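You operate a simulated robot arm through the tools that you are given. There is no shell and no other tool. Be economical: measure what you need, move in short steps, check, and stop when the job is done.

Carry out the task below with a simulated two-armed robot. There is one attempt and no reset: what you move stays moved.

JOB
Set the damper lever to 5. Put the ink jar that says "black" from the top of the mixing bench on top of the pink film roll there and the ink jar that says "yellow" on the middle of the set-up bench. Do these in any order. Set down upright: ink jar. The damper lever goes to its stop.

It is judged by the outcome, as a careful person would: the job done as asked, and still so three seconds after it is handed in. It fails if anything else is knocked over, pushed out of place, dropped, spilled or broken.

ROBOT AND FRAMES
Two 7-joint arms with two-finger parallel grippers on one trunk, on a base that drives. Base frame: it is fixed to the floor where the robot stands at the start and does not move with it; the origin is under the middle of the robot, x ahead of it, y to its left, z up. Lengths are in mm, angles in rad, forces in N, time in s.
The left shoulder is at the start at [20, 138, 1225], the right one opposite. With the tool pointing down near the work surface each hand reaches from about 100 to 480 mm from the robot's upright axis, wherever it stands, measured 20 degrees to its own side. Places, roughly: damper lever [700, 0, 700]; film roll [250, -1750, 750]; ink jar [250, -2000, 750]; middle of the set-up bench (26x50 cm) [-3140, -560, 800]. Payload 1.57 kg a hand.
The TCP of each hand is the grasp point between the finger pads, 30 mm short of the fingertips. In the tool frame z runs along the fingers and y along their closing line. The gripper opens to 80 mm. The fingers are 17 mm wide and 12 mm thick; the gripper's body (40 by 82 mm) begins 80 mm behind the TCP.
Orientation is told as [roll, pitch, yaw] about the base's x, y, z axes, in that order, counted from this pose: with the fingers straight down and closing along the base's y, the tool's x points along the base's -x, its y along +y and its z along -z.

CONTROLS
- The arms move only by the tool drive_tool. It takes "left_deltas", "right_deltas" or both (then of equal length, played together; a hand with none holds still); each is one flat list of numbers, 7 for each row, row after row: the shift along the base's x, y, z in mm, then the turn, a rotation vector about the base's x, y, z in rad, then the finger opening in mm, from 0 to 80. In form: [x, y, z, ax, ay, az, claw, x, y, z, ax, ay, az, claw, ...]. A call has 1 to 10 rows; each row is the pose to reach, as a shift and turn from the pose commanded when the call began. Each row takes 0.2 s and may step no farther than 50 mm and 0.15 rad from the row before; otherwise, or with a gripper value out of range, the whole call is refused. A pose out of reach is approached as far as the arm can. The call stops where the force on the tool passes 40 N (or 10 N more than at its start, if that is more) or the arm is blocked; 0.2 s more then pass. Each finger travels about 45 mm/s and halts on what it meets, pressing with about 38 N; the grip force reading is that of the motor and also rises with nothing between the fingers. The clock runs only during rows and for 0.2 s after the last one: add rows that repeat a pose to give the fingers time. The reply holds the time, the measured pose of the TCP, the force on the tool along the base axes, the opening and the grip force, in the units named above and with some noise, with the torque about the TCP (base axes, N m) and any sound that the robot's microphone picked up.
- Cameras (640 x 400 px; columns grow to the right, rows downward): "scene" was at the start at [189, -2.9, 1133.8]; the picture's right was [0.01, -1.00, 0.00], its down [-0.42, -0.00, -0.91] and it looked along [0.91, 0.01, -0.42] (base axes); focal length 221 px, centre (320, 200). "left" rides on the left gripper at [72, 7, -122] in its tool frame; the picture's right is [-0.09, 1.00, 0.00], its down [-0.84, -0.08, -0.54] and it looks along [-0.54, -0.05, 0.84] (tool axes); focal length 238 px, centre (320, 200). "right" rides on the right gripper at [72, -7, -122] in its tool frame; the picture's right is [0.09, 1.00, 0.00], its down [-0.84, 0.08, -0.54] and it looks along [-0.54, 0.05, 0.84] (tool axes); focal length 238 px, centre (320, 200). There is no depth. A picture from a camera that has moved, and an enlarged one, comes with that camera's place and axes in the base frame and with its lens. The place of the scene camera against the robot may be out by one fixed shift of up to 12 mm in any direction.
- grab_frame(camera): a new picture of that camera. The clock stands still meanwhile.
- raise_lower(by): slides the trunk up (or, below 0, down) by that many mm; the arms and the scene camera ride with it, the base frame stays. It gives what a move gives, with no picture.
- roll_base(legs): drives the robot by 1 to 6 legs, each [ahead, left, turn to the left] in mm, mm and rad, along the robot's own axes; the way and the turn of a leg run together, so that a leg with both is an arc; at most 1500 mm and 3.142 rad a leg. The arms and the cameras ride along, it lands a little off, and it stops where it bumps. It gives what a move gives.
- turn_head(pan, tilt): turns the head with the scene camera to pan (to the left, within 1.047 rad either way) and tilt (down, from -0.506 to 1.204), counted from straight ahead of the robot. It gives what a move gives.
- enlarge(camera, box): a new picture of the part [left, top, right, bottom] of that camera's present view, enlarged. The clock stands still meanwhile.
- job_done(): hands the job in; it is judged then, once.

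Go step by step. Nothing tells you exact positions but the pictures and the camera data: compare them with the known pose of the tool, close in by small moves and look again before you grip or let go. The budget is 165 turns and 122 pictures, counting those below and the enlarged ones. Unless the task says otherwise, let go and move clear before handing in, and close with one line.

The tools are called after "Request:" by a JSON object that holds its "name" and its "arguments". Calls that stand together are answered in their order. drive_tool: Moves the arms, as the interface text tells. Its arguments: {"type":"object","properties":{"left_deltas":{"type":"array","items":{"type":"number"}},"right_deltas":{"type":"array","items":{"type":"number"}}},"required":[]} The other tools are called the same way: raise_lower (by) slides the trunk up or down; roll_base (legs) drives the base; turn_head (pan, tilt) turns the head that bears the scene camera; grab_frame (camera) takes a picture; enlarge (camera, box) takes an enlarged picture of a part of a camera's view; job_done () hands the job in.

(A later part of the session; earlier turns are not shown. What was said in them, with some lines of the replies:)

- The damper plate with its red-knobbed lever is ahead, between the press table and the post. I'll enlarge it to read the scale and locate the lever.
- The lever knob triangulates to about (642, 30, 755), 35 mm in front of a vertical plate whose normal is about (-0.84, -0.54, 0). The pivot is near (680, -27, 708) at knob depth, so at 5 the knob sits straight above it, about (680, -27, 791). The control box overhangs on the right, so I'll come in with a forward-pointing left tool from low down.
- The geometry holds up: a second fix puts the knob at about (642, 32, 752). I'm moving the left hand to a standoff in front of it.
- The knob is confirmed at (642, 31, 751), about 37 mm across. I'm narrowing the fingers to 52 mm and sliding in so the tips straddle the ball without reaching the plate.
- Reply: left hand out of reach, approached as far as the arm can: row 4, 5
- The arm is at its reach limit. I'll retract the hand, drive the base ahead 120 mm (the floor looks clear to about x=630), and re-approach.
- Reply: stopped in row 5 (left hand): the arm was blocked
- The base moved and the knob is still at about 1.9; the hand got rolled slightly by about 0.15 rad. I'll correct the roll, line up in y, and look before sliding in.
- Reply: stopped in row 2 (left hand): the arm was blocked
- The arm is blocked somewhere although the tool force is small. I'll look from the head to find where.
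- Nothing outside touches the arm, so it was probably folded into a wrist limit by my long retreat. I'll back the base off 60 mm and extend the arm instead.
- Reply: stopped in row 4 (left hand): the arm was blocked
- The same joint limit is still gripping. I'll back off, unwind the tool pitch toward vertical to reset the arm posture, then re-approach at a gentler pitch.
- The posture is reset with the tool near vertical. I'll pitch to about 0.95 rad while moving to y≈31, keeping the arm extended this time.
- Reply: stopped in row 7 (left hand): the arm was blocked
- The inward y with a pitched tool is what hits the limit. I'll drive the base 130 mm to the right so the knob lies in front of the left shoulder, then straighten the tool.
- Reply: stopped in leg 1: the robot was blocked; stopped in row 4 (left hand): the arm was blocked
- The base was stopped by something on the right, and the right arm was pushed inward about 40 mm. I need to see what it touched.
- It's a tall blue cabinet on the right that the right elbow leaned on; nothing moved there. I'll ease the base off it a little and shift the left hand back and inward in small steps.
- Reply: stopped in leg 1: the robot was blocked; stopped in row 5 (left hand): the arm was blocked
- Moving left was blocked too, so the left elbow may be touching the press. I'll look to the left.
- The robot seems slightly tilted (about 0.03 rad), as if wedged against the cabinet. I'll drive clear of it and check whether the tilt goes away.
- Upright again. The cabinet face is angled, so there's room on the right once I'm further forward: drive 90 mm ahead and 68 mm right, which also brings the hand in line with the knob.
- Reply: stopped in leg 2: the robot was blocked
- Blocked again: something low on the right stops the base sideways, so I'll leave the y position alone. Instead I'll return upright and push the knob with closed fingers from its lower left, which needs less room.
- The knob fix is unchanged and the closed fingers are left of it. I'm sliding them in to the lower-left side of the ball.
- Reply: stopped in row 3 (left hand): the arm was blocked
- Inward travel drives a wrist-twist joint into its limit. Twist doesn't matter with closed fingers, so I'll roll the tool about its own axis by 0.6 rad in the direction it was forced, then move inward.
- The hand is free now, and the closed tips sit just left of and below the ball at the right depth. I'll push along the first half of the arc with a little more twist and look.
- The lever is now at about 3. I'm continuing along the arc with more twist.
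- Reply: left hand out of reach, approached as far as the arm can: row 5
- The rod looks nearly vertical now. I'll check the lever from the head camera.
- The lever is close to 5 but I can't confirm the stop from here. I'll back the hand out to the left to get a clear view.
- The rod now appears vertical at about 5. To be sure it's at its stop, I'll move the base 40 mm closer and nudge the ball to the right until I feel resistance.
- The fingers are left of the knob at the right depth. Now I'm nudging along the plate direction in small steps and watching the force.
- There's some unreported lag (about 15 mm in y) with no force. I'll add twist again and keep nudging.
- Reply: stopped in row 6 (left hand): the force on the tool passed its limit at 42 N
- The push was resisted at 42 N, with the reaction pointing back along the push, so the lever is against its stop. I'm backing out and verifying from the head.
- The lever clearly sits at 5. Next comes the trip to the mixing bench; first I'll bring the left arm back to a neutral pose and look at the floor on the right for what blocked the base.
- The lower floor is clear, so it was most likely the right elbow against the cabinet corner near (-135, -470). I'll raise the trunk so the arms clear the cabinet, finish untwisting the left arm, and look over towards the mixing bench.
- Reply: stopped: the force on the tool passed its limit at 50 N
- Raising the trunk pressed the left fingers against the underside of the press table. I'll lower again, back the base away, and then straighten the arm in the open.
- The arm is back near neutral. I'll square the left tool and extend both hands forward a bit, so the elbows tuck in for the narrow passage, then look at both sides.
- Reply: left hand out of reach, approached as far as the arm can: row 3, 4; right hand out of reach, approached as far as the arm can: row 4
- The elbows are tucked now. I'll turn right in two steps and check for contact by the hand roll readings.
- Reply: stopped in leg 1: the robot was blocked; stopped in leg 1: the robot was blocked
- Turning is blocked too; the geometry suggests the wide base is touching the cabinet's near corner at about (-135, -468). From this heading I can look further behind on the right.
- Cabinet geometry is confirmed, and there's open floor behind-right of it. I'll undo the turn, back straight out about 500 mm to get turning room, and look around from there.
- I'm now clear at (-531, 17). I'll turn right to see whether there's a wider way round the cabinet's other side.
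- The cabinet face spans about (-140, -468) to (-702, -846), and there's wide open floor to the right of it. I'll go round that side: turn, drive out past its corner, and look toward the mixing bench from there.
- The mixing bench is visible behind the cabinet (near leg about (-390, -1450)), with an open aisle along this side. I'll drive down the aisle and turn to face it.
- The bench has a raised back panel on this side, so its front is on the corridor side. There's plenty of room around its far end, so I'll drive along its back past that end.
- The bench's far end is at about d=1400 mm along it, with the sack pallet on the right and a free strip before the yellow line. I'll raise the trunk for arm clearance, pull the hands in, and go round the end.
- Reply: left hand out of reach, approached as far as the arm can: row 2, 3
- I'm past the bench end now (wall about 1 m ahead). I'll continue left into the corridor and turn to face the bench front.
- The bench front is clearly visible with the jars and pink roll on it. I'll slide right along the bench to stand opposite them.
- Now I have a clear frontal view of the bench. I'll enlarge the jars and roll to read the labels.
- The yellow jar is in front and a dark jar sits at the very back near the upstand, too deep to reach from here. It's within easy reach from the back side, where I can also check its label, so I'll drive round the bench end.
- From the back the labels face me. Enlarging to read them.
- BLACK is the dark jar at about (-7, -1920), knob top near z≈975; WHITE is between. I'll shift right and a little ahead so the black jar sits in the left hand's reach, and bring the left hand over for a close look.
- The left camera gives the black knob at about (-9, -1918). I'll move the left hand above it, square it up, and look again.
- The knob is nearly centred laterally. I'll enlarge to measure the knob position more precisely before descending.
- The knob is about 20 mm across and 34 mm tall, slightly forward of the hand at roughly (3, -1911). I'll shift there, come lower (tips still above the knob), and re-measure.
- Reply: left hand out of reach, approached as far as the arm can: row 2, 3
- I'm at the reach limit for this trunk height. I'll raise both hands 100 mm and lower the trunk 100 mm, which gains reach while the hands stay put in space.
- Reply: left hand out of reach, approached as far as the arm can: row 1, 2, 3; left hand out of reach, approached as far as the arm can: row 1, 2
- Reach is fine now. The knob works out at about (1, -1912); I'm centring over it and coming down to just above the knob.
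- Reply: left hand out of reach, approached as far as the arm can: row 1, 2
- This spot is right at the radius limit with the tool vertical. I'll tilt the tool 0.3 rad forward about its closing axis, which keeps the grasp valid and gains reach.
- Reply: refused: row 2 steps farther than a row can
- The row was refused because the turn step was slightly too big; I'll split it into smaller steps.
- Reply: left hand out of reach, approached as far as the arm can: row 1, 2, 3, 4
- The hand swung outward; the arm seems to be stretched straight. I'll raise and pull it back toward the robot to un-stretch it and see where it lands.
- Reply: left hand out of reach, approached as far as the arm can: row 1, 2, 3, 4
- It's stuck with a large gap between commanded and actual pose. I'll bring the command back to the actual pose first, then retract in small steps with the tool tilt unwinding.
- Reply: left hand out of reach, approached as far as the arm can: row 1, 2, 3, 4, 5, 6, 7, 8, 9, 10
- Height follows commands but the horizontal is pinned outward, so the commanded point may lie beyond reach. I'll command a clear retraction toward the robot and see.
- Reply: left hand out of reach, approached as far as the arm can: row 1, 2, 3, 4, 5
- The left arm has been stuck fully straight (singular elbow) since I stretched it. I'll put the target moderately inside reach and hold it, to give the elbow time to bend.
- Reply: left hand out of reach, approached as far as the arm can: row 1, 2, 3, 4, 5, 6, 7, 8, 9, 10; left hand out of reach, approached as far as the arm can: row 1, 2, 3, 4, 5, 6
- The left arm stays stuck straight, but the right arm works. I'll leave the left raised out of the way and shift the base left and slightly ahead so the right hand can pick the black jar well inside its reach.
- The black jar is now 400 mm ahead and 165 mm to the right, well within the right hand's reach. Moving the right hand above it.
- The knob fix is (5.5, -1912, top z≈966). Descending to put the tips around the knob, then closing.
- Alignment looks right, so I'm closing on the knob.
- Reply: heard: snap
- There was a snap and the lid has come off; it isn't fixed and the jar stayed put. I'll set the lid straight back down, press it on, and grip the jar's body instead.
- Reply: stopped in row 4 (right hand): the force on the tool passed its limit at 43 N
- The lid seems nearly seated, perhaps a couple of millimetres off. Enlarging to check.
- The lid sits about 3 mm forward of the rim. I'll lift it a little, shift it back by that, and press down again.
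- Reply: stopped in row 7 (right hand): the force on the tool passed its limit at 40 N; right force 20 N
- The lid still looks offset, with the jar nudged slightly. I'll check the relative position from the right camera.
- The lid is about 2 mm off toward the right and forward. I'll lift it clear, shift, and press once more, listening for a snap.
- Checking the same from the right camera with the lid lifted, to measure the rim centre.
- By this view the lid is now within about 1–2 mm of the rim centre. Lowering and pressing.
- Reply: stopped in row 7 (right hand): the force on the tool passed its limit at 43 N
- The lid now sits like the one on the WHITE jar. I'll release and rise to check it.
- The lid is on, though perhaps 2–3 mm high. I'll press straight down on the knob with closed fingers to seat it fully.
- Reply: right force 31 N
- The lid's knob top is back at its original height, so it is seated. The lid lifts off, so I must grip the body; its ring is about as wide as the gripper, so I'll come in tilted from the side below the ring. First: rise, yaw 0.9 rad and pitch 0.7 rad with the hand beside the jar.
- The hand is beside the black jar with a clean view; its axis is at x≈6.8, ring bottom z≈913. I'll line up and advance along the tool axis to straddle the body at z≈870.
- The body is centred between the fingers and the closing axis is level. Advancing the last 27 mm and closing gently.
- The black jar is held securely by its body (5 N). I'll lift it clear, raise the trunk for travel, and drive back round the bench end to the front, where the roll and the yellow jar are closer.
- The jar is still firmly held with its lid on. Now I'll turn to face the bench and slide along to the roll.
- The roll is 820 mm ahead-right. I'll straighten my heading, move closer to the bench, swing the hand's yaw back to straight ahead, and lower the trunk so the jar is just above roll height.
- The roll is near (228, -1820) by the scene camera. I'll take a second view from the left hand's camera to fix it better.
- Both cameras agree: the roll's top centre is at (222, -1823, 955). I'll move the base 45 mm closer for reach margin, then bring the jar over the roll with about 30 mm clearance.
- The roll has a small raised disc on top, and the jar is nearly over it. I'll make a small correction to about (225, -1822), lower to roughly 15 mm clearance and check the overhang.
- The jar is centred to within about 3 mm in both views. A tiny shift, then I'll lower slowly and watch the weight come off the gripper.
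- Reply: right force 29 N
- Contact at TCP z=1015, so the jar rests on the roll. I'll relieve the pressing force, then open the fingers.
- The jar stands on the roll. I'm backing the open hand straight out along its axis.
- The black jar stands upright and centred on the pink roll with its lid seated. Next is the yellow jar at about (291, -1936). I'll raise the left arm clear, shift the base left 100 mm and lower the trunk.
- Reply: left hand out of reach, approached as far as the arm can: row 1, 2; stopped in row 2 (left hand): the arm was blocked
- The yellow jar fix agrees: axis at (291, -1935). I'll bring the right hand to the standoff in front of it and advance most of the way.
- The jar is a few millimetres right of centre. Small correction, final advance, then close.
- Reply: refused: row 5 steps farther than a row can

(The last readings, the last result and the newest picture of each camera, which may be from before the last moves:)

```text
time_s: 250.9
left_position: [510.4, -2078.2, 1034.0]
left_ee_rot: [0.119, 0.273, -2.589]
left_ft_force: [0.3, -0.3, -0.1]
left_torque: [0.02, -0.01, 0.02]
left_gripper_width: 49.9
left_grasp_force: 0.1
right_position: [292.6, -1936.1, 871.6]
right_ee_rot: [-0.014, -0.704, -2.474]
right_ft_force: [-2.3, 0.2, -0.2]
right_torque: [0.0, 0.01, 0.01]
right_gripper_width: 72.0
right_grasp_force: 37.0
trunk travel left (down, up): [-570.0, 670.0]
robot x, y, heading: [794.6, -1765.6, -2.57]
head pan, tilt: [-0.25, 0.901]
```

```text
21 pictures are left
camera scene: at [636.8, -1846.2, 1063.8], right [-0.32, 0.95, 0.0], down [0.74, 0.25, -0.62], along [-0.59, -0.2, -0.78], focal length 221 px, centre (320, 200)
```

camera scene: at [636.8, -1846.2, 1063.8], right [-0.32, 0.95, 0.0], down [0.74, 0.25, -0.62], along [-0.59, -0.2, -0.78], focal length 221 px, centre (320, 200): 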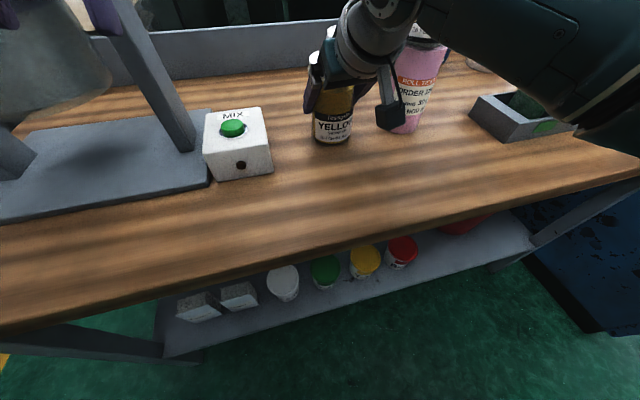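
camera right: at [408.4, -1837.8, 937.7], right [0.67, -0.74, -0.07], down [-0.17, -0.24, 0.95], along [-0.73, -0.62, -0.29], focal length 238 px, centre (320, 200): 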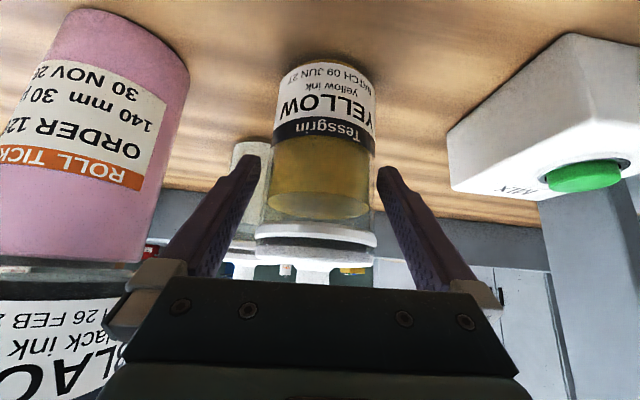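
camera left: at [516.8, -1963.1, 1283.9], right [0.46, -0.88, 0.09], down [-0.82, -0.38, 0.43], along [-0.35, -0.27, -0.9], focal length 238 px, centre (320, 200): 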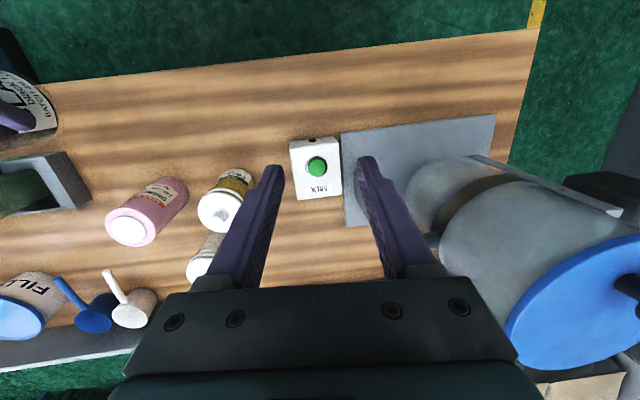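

The grip is on the yellow body (72 mm). Lifting now in smaller steps.

Request:
{"name": "drive_tool", "arguments": {"right_deltas": [0, 0, 4, 0, 0, 0, 60, 0, 0, 12, 0, 0, 0, 60, 2, 1, 35, 0, 0, 0, 60, 12, 6, 70, 0, 0, 0, 60, 30, 15, 100, 0, 0, 0, 60, 50, 26, 120, 0, 0, 0, 60, 70, 38, 135, 0, 0, 0, 60]}}

Request:
{"name": "raise_lower", "arguments": {"by": 210}}

Request:
{"name": "turn_head", "arguments": {"pan": 0.0, "tilt": 0.8}}

Request:
{"name": "grab_frame", "arguments": {"camera": "scene"}}

```text
time_s: 252.5
left_position: [510.3, -2078.9, 1032.9]
left_ee_rot: [0.12, 0.272, -2.589]
left_ft_force: [-0.3, -0.1, -0.2]
left_torque: [0.01, 0.02, -0.02]
left_gripper_width: 50.3
left_grasp_force: 0.0
right_position: [363.8, -1898.3, 1005.4]
right_ee_rot: [-0.012, -0.702, -2.475]
right_ft_force: [0.4, -0.6, -5.1]
right_torque: [0.01, -0.02, -0.01]
right_gripper_width: 71.7
right_grasp_force: 37.4
trunk travel left (down, up): [-570.0, 670.0]
robot x, y, heading: [794.2, -1765.3, -2.568]
head pan, tilt: [-0.25, 0.901]
```

```text
time_s: 254.7
left_position: [509.9, -2078.0, 1243.4]
left_ee_rot: [0.12, 0.273, -2.588]
left_ft_force: [0.3, 1.0, 0.2]
left_torque: [0.01, -0.03, 0.0]
left_gripper_width: 50.0
left_grasp_force: 0.0
right_position: [363.4, -1898.0, 1215.9]
right_ee_rot: [-0.012, -0.702, -2.473]
right_ft_force: [0.2, -0.1, -4.5]
right_torque: [0.02, 0.01, -0.02]
right_gripper_width: 71.6
right_grasp_force: 37.9
trunk travel left (down, up): [-780.0, 460.0]
robot x, y, heading: [797.7, -1766.5, -2.568]
head pan, tilt: [-0.25, 0.901]
```

```text
time_s: 255.5
left_position: [510.3, -2079.3, 1242.6]
left_ee_rot: [0.121, 0.273, -2.589]
left_ft_force: [1.8, -0.3, -0.5]
left_torque: [0.01, 0.0, -0.02]
left_gripper_width: 50.1
left_grasp_force: 0.0
right_position: [363.9, -1897.8, 1216.0]
right_ee_rot: [-0.012, -0.702, -2.473]
right_ft_force: [0.2, -0.4, -4.7]
right_torque: [0.01, -0.01, 0.02]
right_gripper_width: 72.0
right_grasp_force: 38.1
trunk travel left (down, up): [-780.0, 460.0]
robot x, y, heading: [795.7, -1761.6, -2.57]
head pan, tilt: [0.0, 0.799]
```

```text
20 pictures are left
camera scene: at [641.1, -1865.9, 1281.6], right [-0.54, 0.84, 0.0], down [0.6, 0.39, -0.7], along [-0.59, -0.38, -0.72], focal length 221 px, centre (320, 200)
```

scene: 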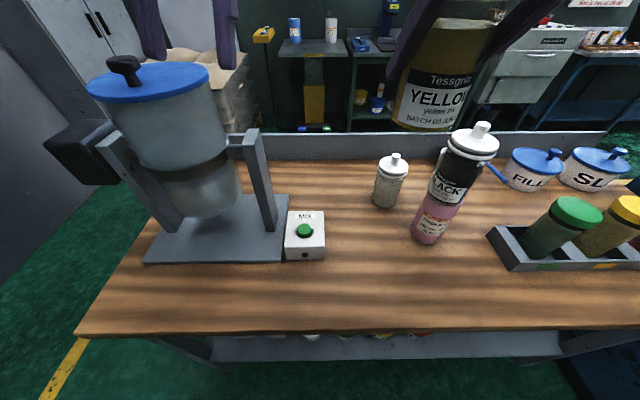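

The yellow jar is held and the black one stays on the roll. I'll back away and retrace the route around the bench end into the wide aisle.

Request:
{"name": "roll_base", "arguments": {"legs": [[-250, 0, 0], [0, 840, 0], [780, 0, 0], [780, 0, 0], [0, -1180, 0], [0, -1180, 0]]}}

Request:
{"name": "turn_head", "arguments": {"pan": -0.7, "tilt": 0.3}}

Request:
{"name": "grab_frame", "arguments": {"camera": "scene"}}

```text
time_s: 280.2
left_position: [-1451.8, -1525.6, 1243.0]
left_ee_rot: [0.119, 0.274, -2.561]
left_ft_force: [-0.5, 0.3, 0.1]
left_torque: [-0.01, 0.03, 0.01]
left_gripper_width: 49.6
left_grasp_force: 0.1
right_position: [-1603.2, -1347.4, 1216.5]
right_ee_rot: [-0.012, -0.703, -2.448]
right_ft_force: [0.2, 0.2, -5.7]
right_torque: [0.04, -0.01, -0.01]
right_gripper_width: 71.6
right_grasp_force: 37.8
trunk travel left (down, up): [-780.0, 460.0]
robot x, y, heading: [-1177.1, -1202.1, -2.539]
head pan, tilt: [0.0, 0.799]
```

```text
time_s: 281.3
left_position: [-1452.2, -1524.6, 1243.1]
left_ee_rot: [0.121, 0.275, -2.561]
left_ft_force: [0.6, -0.6, 0.0]
left_torque: [0.01, 0.0, 0.03]
left_gripper_width: 49.9
left_grasp_force: 0.2
right_position: [-1601.9, -1348.4, 1216.2]
right_ee_rot: [-0.012, -0.705, -2.447]
right_ft_force: [-0.7, 0.5, -4.0]
right_torque: [0.0, -0.01, 0.01]
right_gripper_width: 71.7
right_grasp_force: 37.9
trunk travel left (down, up): [-780.0, 460.0]
robot x, y, heading: [-1174.3, -1201.8, -2.541]
head pan, tilt: [-0.7, 0.3]
```

```text
19 pictures are left
camera scene: at [-1353.0, -1253.3, 1325.9], right [0.1, 1.0, 0.0], down [0.3, -0.03, -0.95], along [-0.95, 0.09, -0.3], focal length 221 px, centre (320, 200)
```

scene: 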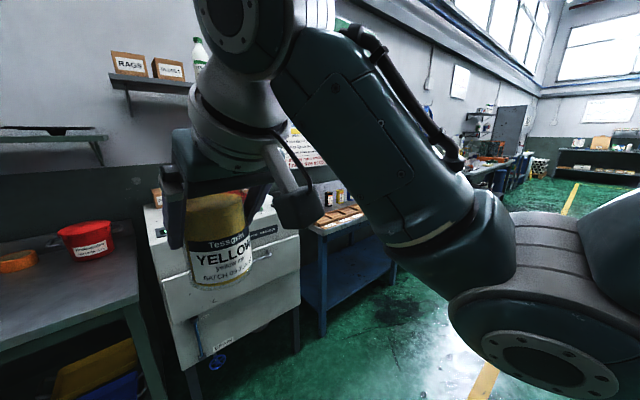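

I'm in the aisle. The blue bench along the wall leads to the set-up bench near (-3140, -560), facing me. I'll slide right along the aisle to come opposite it and look.

Request:
{"name": "roll_base", "arguments": {"legs": [[0, 0, -0.036], [0, -700, 0], [0, -600, 0]]}}

Request:
{"name": "turn_head", "arguments": {"pan": 0.15, "tilt": 0.4}}

Request:
{"name": "grab_frame", "arguments": {"camera": "scene"}}

```text
time_s: 288.5
left_position: [-2164.8, -433.7, 1241.4]
left_ee_rot: [0.12, 0.274, -2.571]
left_ft_force: [0.1, 1.1, 0.2]
left_torque: [0.01, 0.02, 0.01]
left_gripper_width: 49.8
left_grasp_force: 0.1
right_position: [-2314.1, -256.1, 1215.5]
right_ee_rot: [-0.013, -0.703, -2.454]
right_ft_force: [-0.4, -0.5, -4.6]
right_torque: [0.01, -0.01, 0.0]
right_gripper_width: 71.6
right_grasp_force: 37.9
trunk travel left (down, up): [-780.0, 460.0]
robot x, y, heading: [-1885.0, -113.9, -2.555]
head pan, tilt: [-0.7, 0.3]
```

```text
time_s: 289.6
left_position: [-2164.8, -433.9, 1243.2]
left_ee_rot: [0.121, 0.275, -2.571]
left_ft_force: [0.8, -0.7, -0.4]
left_torque: [-0.01, 0.01, 0.01]
left_gripper_width: 50.0
left_grasp_force: 0.0
right_position: [-2314.1, -256.0, 1215.4]
right_ee_rot: [-0.011, -0.703, -2.455]
right_ft_force: [0.0, 0.4, -4.8]
right_torque: [0.01, 0.02, -0.02]
right_gripper_width: 71.6
right_grasp_force: 37.7
trunk travel left (down, up): [-780.0, 460.0]
robot x, y, heading: [-1881.6, -112.5, -2.555]
head pan, tilt: [0.15, 0.4]
```

```text
18 pictures are left
camera scene: at [-2039.2, -236.6, 1316.7], right [-0.67, 0.74, 0.0], down [0.29, 0.26, -0.92], along [-0.68, -0.62, -0.39], focal length 221 px, centre (320, 200)
```

scene: 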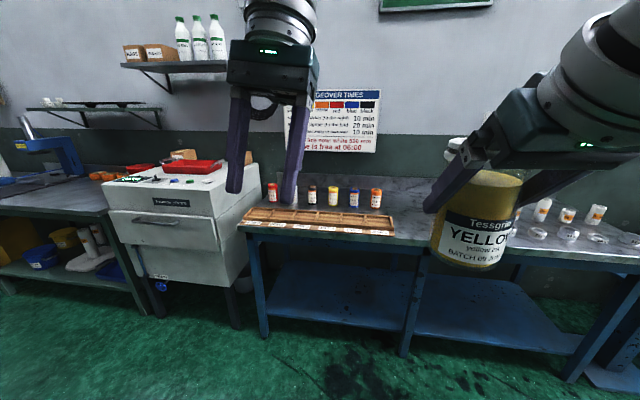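

The set-up bench's free middle area (around (-3140, -560)) lies between the tray and the bottles on the right. I'll line up and approach.

Request:
{"name": "roll_base", "arguments": {"legs": [[0, -160, -0.02], [600, 0, 0]]}}

Request:
{"name": "turn_head", "arguments": {"pan": -0.1, "tilt": 0.7}}

Request:
{"name": "grab_frame", "arguments": {"camera": "scene"}}

```text
time_s: 294.1
left_position: [-2770.4, -628.4, 1242.0]
left_ee_rot: [0.121, 0.273, -2.587]
left_ft_force: [0.2, 1.2, 0.7]
left_torque: [-0.01, -0.02, 0.0]
left_gripper_width: 50.0
left_grasp_force: 0.0
right_position: [-2917.3, -448.6, 1216.1]
right_ee_rot: [-0.012, -0.703, -2.472]
right_ft_force: [0.2, -0.6, -4.3]
right_torque: [0.01, 0.01, -0.05]
right_gripper_width: 71.6
right_grasp_force: 37.8
trunk travel left (down, up): [-780.0, 460.0]
robot x, y, heading: [-2487.1, -311.0, -2.559]
head pan, tilt: [0.15, 0.4]
```

```text
time_s: 294.9
left_position: [-2771.3, -629.9, 1242.1]
left_ee_rot: [0.12, 0.274, -2.587]
left_ft_force: [-0.9, -0.1, 0.2]
left_torque: [-0.01, 0.0, -0.02]
left_gripper_width: 50.1
left_grasp_force: 0.1
right_position: [-2917.8, -449.1, 1214.4]
right_ee_rot: [-0.011, -0.701, -2.472]
right_ft_force: [-0.1, -0.5, -4.9]
right_torque: [0.05, 0.0, 0.02]
right_gripper_width: 71.4
right_grasp_force: 38.1
trunk travel left (down, up): [-780.0, 460.0]
robot x, y, heading: [-2489.3, -317.0, -2.565]
head pan, tilt: [-0.099, 0.7]
```

```text
17 pictures are left
camera scene: at [-2648.4, -411.1, 1289.9], right [-0.46, 0.89, 0.0], down [0.57, 0.3, -0.77], along [-0.68, -0.35, -0.64], focal length 221 px, centre (320, 200)
```

scene: 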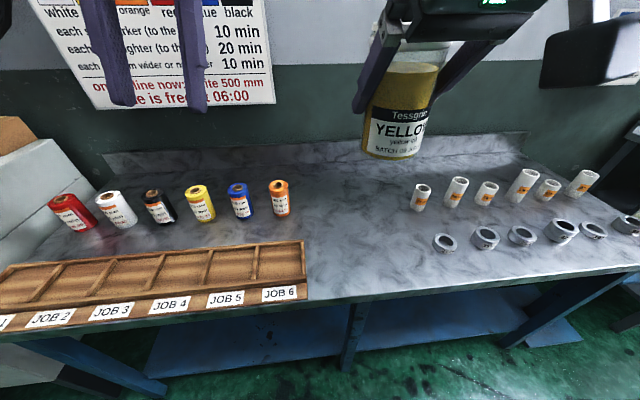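

The middle spot (-3140, -560) is clear. I'll move 120 mm closer, lower the trunk 200 mm, and bring the jar over the spot at a safe height.

Request:
{"name": "roll_base", "arguments": {"legs": [[120, 0, 0]]}}

Request:
{"name": "raise_lower", "arguments": {"by": -200}}

```text
time_s: 296.1
left_position: [-2872.1, -693.4, 1242.6]
left_ee_rot: [0.12, 0.275, -2.589]
left_ft_force: [0.1, -0.7, 0.0]
left_torque: [-0.01, 0.0, 0.03]
left_gripper_width: 50.1
left_grasp_force: 0.0
right_position: [-3017.0, -513.5, 1215.0]
right_ee_rot: [-0.012, -0.702, -2.472]
right_ft_force: [0.3, -0.2, -4.3]
right_torque: [-0.02, 0.0, 0.03]
right_gripper_width: 71.6
right_grasp_force: 38.4
trunk travel left (down, up): [-780.0, 460.0]
robot x, y, heading: [-2589.0, -381.0, -2.57]
head pan, tilt: [-0.099, 0.7]
```

```text
time_s: 298.3
left_position: [-2871.2, -693.8, 1042.2]
left_ee_rot: [0.12, 0.275, -2.587]
left_ft_force: [-0.7, 0.5, -0.1]
left_torque: [0.0, -0.02, -0.06]
left_gripper_width: 50.1
left_grasp_force: 0.0
right_position: [-3017.2, -513.3, 1014.8]
right_ee_rot: [-0.013, -0.699, -2.472]
right_ft_force: [0.0, 0.1, -4.8]
right_torque: [0.04, 0.02, -0.02]
right_gripper_width: 71.5
right_grasp_force: 38.1
trunk travel left (down, up): [-580.0, 660.0]
robot x, y, heading: [-2584.6, -383.1, -2.569]
head pan, tilt: [-0.099, 0.7]
```

I'll lower the trunk another 70 mm to keep reach margin, then move the jar over (-3140, -560).

Request:
{"name": "raise_lower", "arguments": {"by": -70}}

Request:
{"name": "drive_tool", "arguments": {"right_deltas": [-30, -12, 0, 0, 0, 0, 60, -62, -24, 0, 0, 0, 0, 60, -94, -36, 0, 0, 0, 0, 60, -123, -47, -10, 0, 0, 0, 60, -123, -47, -30, 0, 0, 0, 60]}}

Request:
{"name": "grab_frame", "arguments": {"camera": "scene"}}

```text
time_s: 299.4
left_position: [-2871.8, -693.2, 971.9]
left_ee_rot: [0.122, 0.275, -2.589]
left_ft_force: [-0.1, -0.8, 0.2]
left_torque: [0.02, 0.01, -0.03]
left_gripper_width: 50.0
left_grasp_force: 0.0
right_position: [-3017.5, -514.4, 945.0]
right_ee_rot: [-0.011, -0.701, -2.473]
right_ft_force: [-0.3, 1.8, -4.8]
right_torque: [0.02, -0.01, 0.0]
right_gripper_width: 71.4
right_grasp_force: 37.7
trunk travel left (down, up): [-510.0, 730.0]
robot x, y, heading: [-2586.6, -380.3, -2.565]
head pan, tilt: [-0.099, 0.7]
```

```text
time_s: 300.6
left_position: [-2871.2, -693.1, 973.3]
left_ee_rot: [0.12, 0.273, -2.587]
left_ft_force: [-0.4, -0.1, 0.1]
left_torque: [0.01, 0.0, -0.03]
left_gripper_width: 49.8
left_grasp_force: 0.0
right_position: [-3141.4, -558.7, 914.7]
right_ee_rot: [-0.012, -0.702, -2.472]
right_ft_force: [0.3, 0.4, -4.6]
right_torque: [0.02, -0.02, 0.02]
right_gripper_width: 71.3
right_grasp_force: 38.2
trunk travel left (down, up): [-510.0, 730.0]
robot x, y, heading: [-2585.9, -379.6, -2.567]
head pan, tilt: [-0.099, 0.7]
```

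```text
16 pictures are left
camera scene: at [-2748.5, -475.9, 1019.8], right [-0.46, 0.89, 0.0], down [0.57, 0.29, -0.76], along [-0.68, -0.35, -0.64], focal length 221 px, centre (320, 200)
```

scene: 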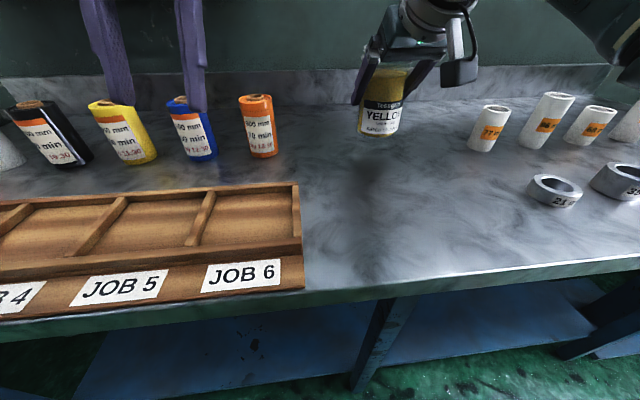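

The jar is above clear space in the middle of the set-up bench. Lowering in stages and watching the force.

Request:
{"name": "drive_tool", "arguments": {"right_deltas": [0, 0, -15, 0, 0, 0, 60, 0, 0, -30, 0, 0, 0, 60, 0, 0, -40, 0, 0, 0, 60, 0, 0, -45, 0, 0, 0, 60]}}

Request:
{"name": "enlarge", "arguments": {"camera": "scene", "box": [300, 40, 460, 200]}}

```text
time_s: 301.6
left_position: [-2871.4, -693.3, 973.2]
left_ee_rot: [0.121, 0.274, -2.588]
left_ft_force: [-0.3, -0.3, -0.3]
left_torque: [0.0, -0.05, 0.02]
left_gripper_width: 50.0
left_grasp_force: 0.1
right_position: [-3142.1, -560.4, 872.9]
right_ee_rot: [-0.011, -0.707, -2.472]
right_ft_force: [4.8, 3.4, 12.2]
right_torque: [-0.13, -0.76, 0.19]
right_gripper_width: 71.6
right_grasp_force: 37.5
trunk travel left (down, up): [-510.0, 730.0]
robot x, y, heading: [-2588.5, -377.7, -2.566]
head pan, tilt: [-0.099, 0.7]
```

```text
2.50 times, centred on (380, 120) of scene
camera zoom: at [-2749.4, -475.8, 1020.4], right [-0.46, 0.89, 0.0], down [0.57, 0.29, -0.77], along [-0.68, -0.35, -0.64], focal length 553 px, centre (170, 400)
```

zoom: 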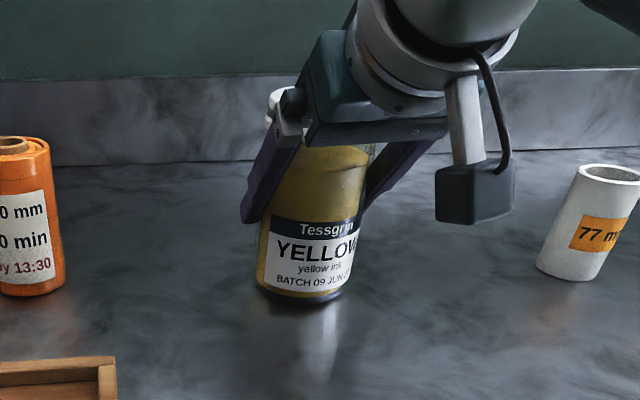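

Contact with the bench at TCP z≈873. I'll relieve the pressure and open.

Request:
{"name": "drive_tool", "arguments": {"right_deltas": [0, 0, 1.5, 0, 0, 0, 60, 0, 0, 2.5, 0, 0, 0, 60]}}

Request:
{"name": "drive_tool", "arguments": {"right_deltas": [0, 0, 0, 0, 0, 0, 73, 0, 0, 0, 0, 0, 0, 76, 0, 0, 0, 0, 0, 0, 80, 0, 0, 0, 0, 0, 0, 80]}}

Request:
{"name": "enlarge", "arguments": {"camera": "scene", "box": [300, 40, 460, 200]}}

```text
time_s: 302.2
left_position: [-2873.0, -694.0, 972.6]
left_ee_rot: [0.12, 0.271, -2.588]
left_ft_force: [0.6, -0.7, 0.6]
left_torque: [-0.04, -0.01, -0.02]
left_gripper_width: 50.0
left_grasp_force: 0.0
right_position: [-3141.6, -560.6, 873.4]
right_ee_rot: [-0.014, -0.702, -2.472]
right_ft_force: [-2.8, -1.1, 2.1]
right_torque: [-0.35, 0.06, -0.07]
right_gripper_width: 71.6
right_grasp_force: 38.1
trunk travel left (down, up): [-510.0, 730.0]
robot x, y, heading: [-2587.1, -380.1, -2.568]
head pan, tilt: [-0.099, 0.7]
```

```text
time_s: 303.2
left_position: [-2872.0, -694.3, 973.6]
left_ee_rot: [0.12, 0.274, -2.587]
left_ft_force: [-0.4, -0.4, -0.9]
left_torque: [0.04, 0.0, 0.0]
left_gripper_width: 50.1
left_grasp_force: 0.1
right_position: [-3140.5, -561.3, 872.8]
right_ee_rot: [-0.013, -0.7, -2.473]
right_ft_force: [-0.4, 0.3, -0.1]
right_torque: [-0.02, 0.02, 0.01]
right_gripper_width: 80.2
right_grasp_force: 0.0
trunk travel left (down, up): [-510.0, 730.0]
robot x, y, heading: [-2588.0, -375.7, -2.57]
head pan, tilt: [-0.099, 0.7]
```

```text
2.50 times, centred on (380, 120) of scene
camera zoom: at [-2749.2, -476.1, 1020.0], right [-0.46, 0.89, 0.0], down [0.57, 0.29, -0.76], along [-0.68, -0.35, -0.64], focal length 553 px, centre (170, 400)
```

zoom: 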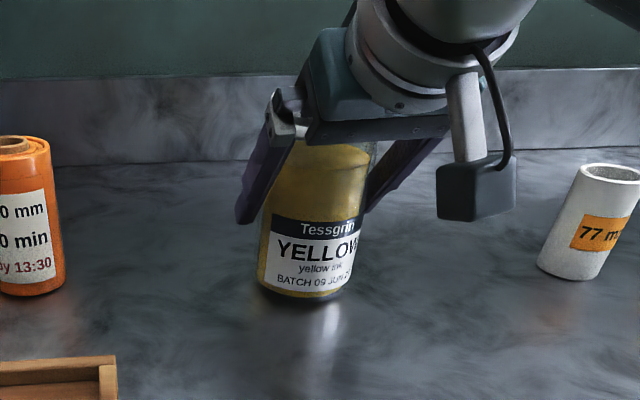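

The jar is released and upright. I'm backing the hand straight out along its axis.

Request:
{"name": "drive_tool", "arguments": {"right_deltas": [7, 5.5, 10.5, 0, 0, 0, 80, 20, 15.8, 30, 0, 0, 0, 80, 38, 30, 57, 0, 0, 0, 80, 60, 47, 90, 0, 0, 0, 80, 85, 66, 110, 0, 0, 0, 80]}}

Request:
{"name": "grab_frame", "arguments": {"camera": "scene"}}

```text
time_s: 304.4
left_position: [-2872.5, -693.6, 973.6]
left_ee_rot: [0.121, 0.272, -2.588]
left_ft_force: [-0.2, -0.2, -0.6]
left_torque: [-0.05, 0.01, 0.01]
left_gripper_width: 50.0
left_grasp_force: 0.0
right_position: [-3053.1, -493.7, 983.5]
right_ee_rot: [-0.013, -0.701, -2.473]
right_ft_force: [-0.2, -1.2, 0.1]
right_torque: [-0.01, -0.04, 0.02]
right_gripper_width: 80.0
right_grasp_force: 0.1
trunk travel left (down, up): [-510.0, 730.0]
robot x, y, heading: [-2585.6, -382.2, -2.567]
head pan, tilt: [-0.099, 0.7]
```

```text
13 pictures are left
camera scene: at [-2749.1, -476.0, 1019.9], right [-0.46, 0.89, 0.0], down [0.57, 0.29, -0.76], along [-0.68, -0.35, -0.64], focal length 221 px, centre (320, 200)
```

scene: 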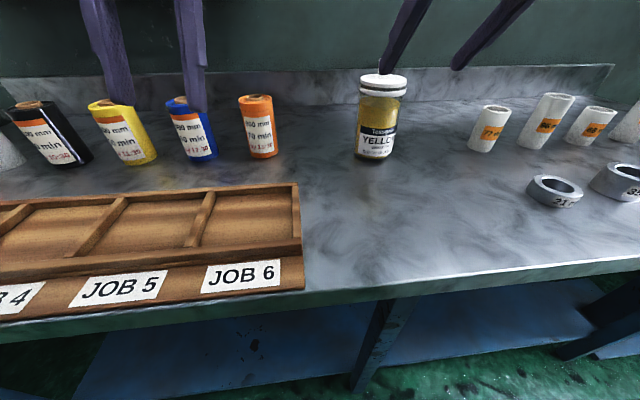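

The yellow jar stands upright in the middle of the set-up bench with its lid on. I'll back the robot away and hand in.

Request:
{"name": "raise_lower", "arguments": {"by": 80}}

Request:
{"name": "roll_base", "arguments": {"legs": [[-250, 0, 0]]}}

Request:
{"name": "grab_frame", "arguments": {"camera": "scene"}}

```text
time_s: 305.6
left_position: [-2871.3, -693.1, 1052.7]
left_ee_rot: [0.119, 0.274, -2.589]
left_ft_force: [-1.1, -0.5, -0.7]
left_torque: [0.01, 0.01, -0.02]
left_gripper_width: 50.0
left_grasp_force: 0.1
right_position: [-3053.3, -493.9, 1061.9]
right_ee_rot: [-0.014, -0.703, -2.474]
right_ft_force: [-0.1, -0.6, -0.2]
right_torque: [0.0, -0.03, 0.03]
right_gripper_width: 80.1
right_grasp_force: 0.1
trunk travel left (down, up): [-590.0, 650.0]
robot x, y, heading: [-2587.8, -379.9, -2.569]
head pan, tilt: [-0.099, 0.7]
```

```text
time_s: 307.4
left_position: [-2664.1, -559.4, 1052.8]
left_ee_rot: [0.12, 0.273, -2.591]
left_ft_force: [0.6, -0.2, -1.0]
left_torque: [0.02, 0.02, 0.01]
left_gripper_width: 50.2
left_grasp_force: 0.0
right_position: [-2845.8, -359.0, 1062.0]
right_ee_rot: [-0.014, -0.702, -2.476]
right_ft_force: [0.8, 0.4, 0.1]
right_torque: [0.04, 0.02, -0.02]
right_gripper_width: 80.0
right_grasp_force: 0.0
trunk travel left (down, up): [-590.0, 650.0]
robot x, y, heading: [-2377.6, -243.6, -2.57]
head pan, tilt: [-0.099, 0.7]
```

```text
12 pictures are left
camera scene: at [-2541.1, -341.2, 1099.9], right [-0.46, 0.89, 0.0], down [0.57, 0.29, -0.76], along [-0.68, -0.35, -0.64], focal length 221 px, centre (320, 200)
```

scene: 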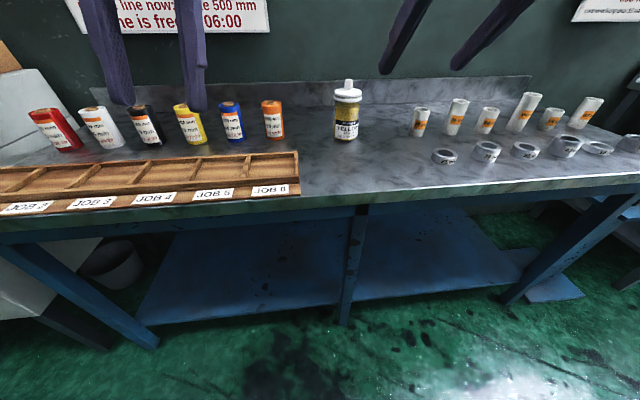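

The lever is at 5, the black jar stands on the pink roll, and the yellow jar is upright in the middle of the set-up bench. Both hands are clear, so I'm handing in.

Request:
{"name": "job_done", "arguments": {}}

```text
The job is handed in.
```

The job is handed in: the damper lever is against its stop at 5, the black ink jar stands upright on the pink film roll, and the yellow ink jar stands upright in the middle of the set-up bench. Along the way the black jar's lid came off with a snap and I pressed it back on, I nudged that jar a millimetre or two while reseating it, and the robot briefly touched the blue cabinet and the underside of the press table.
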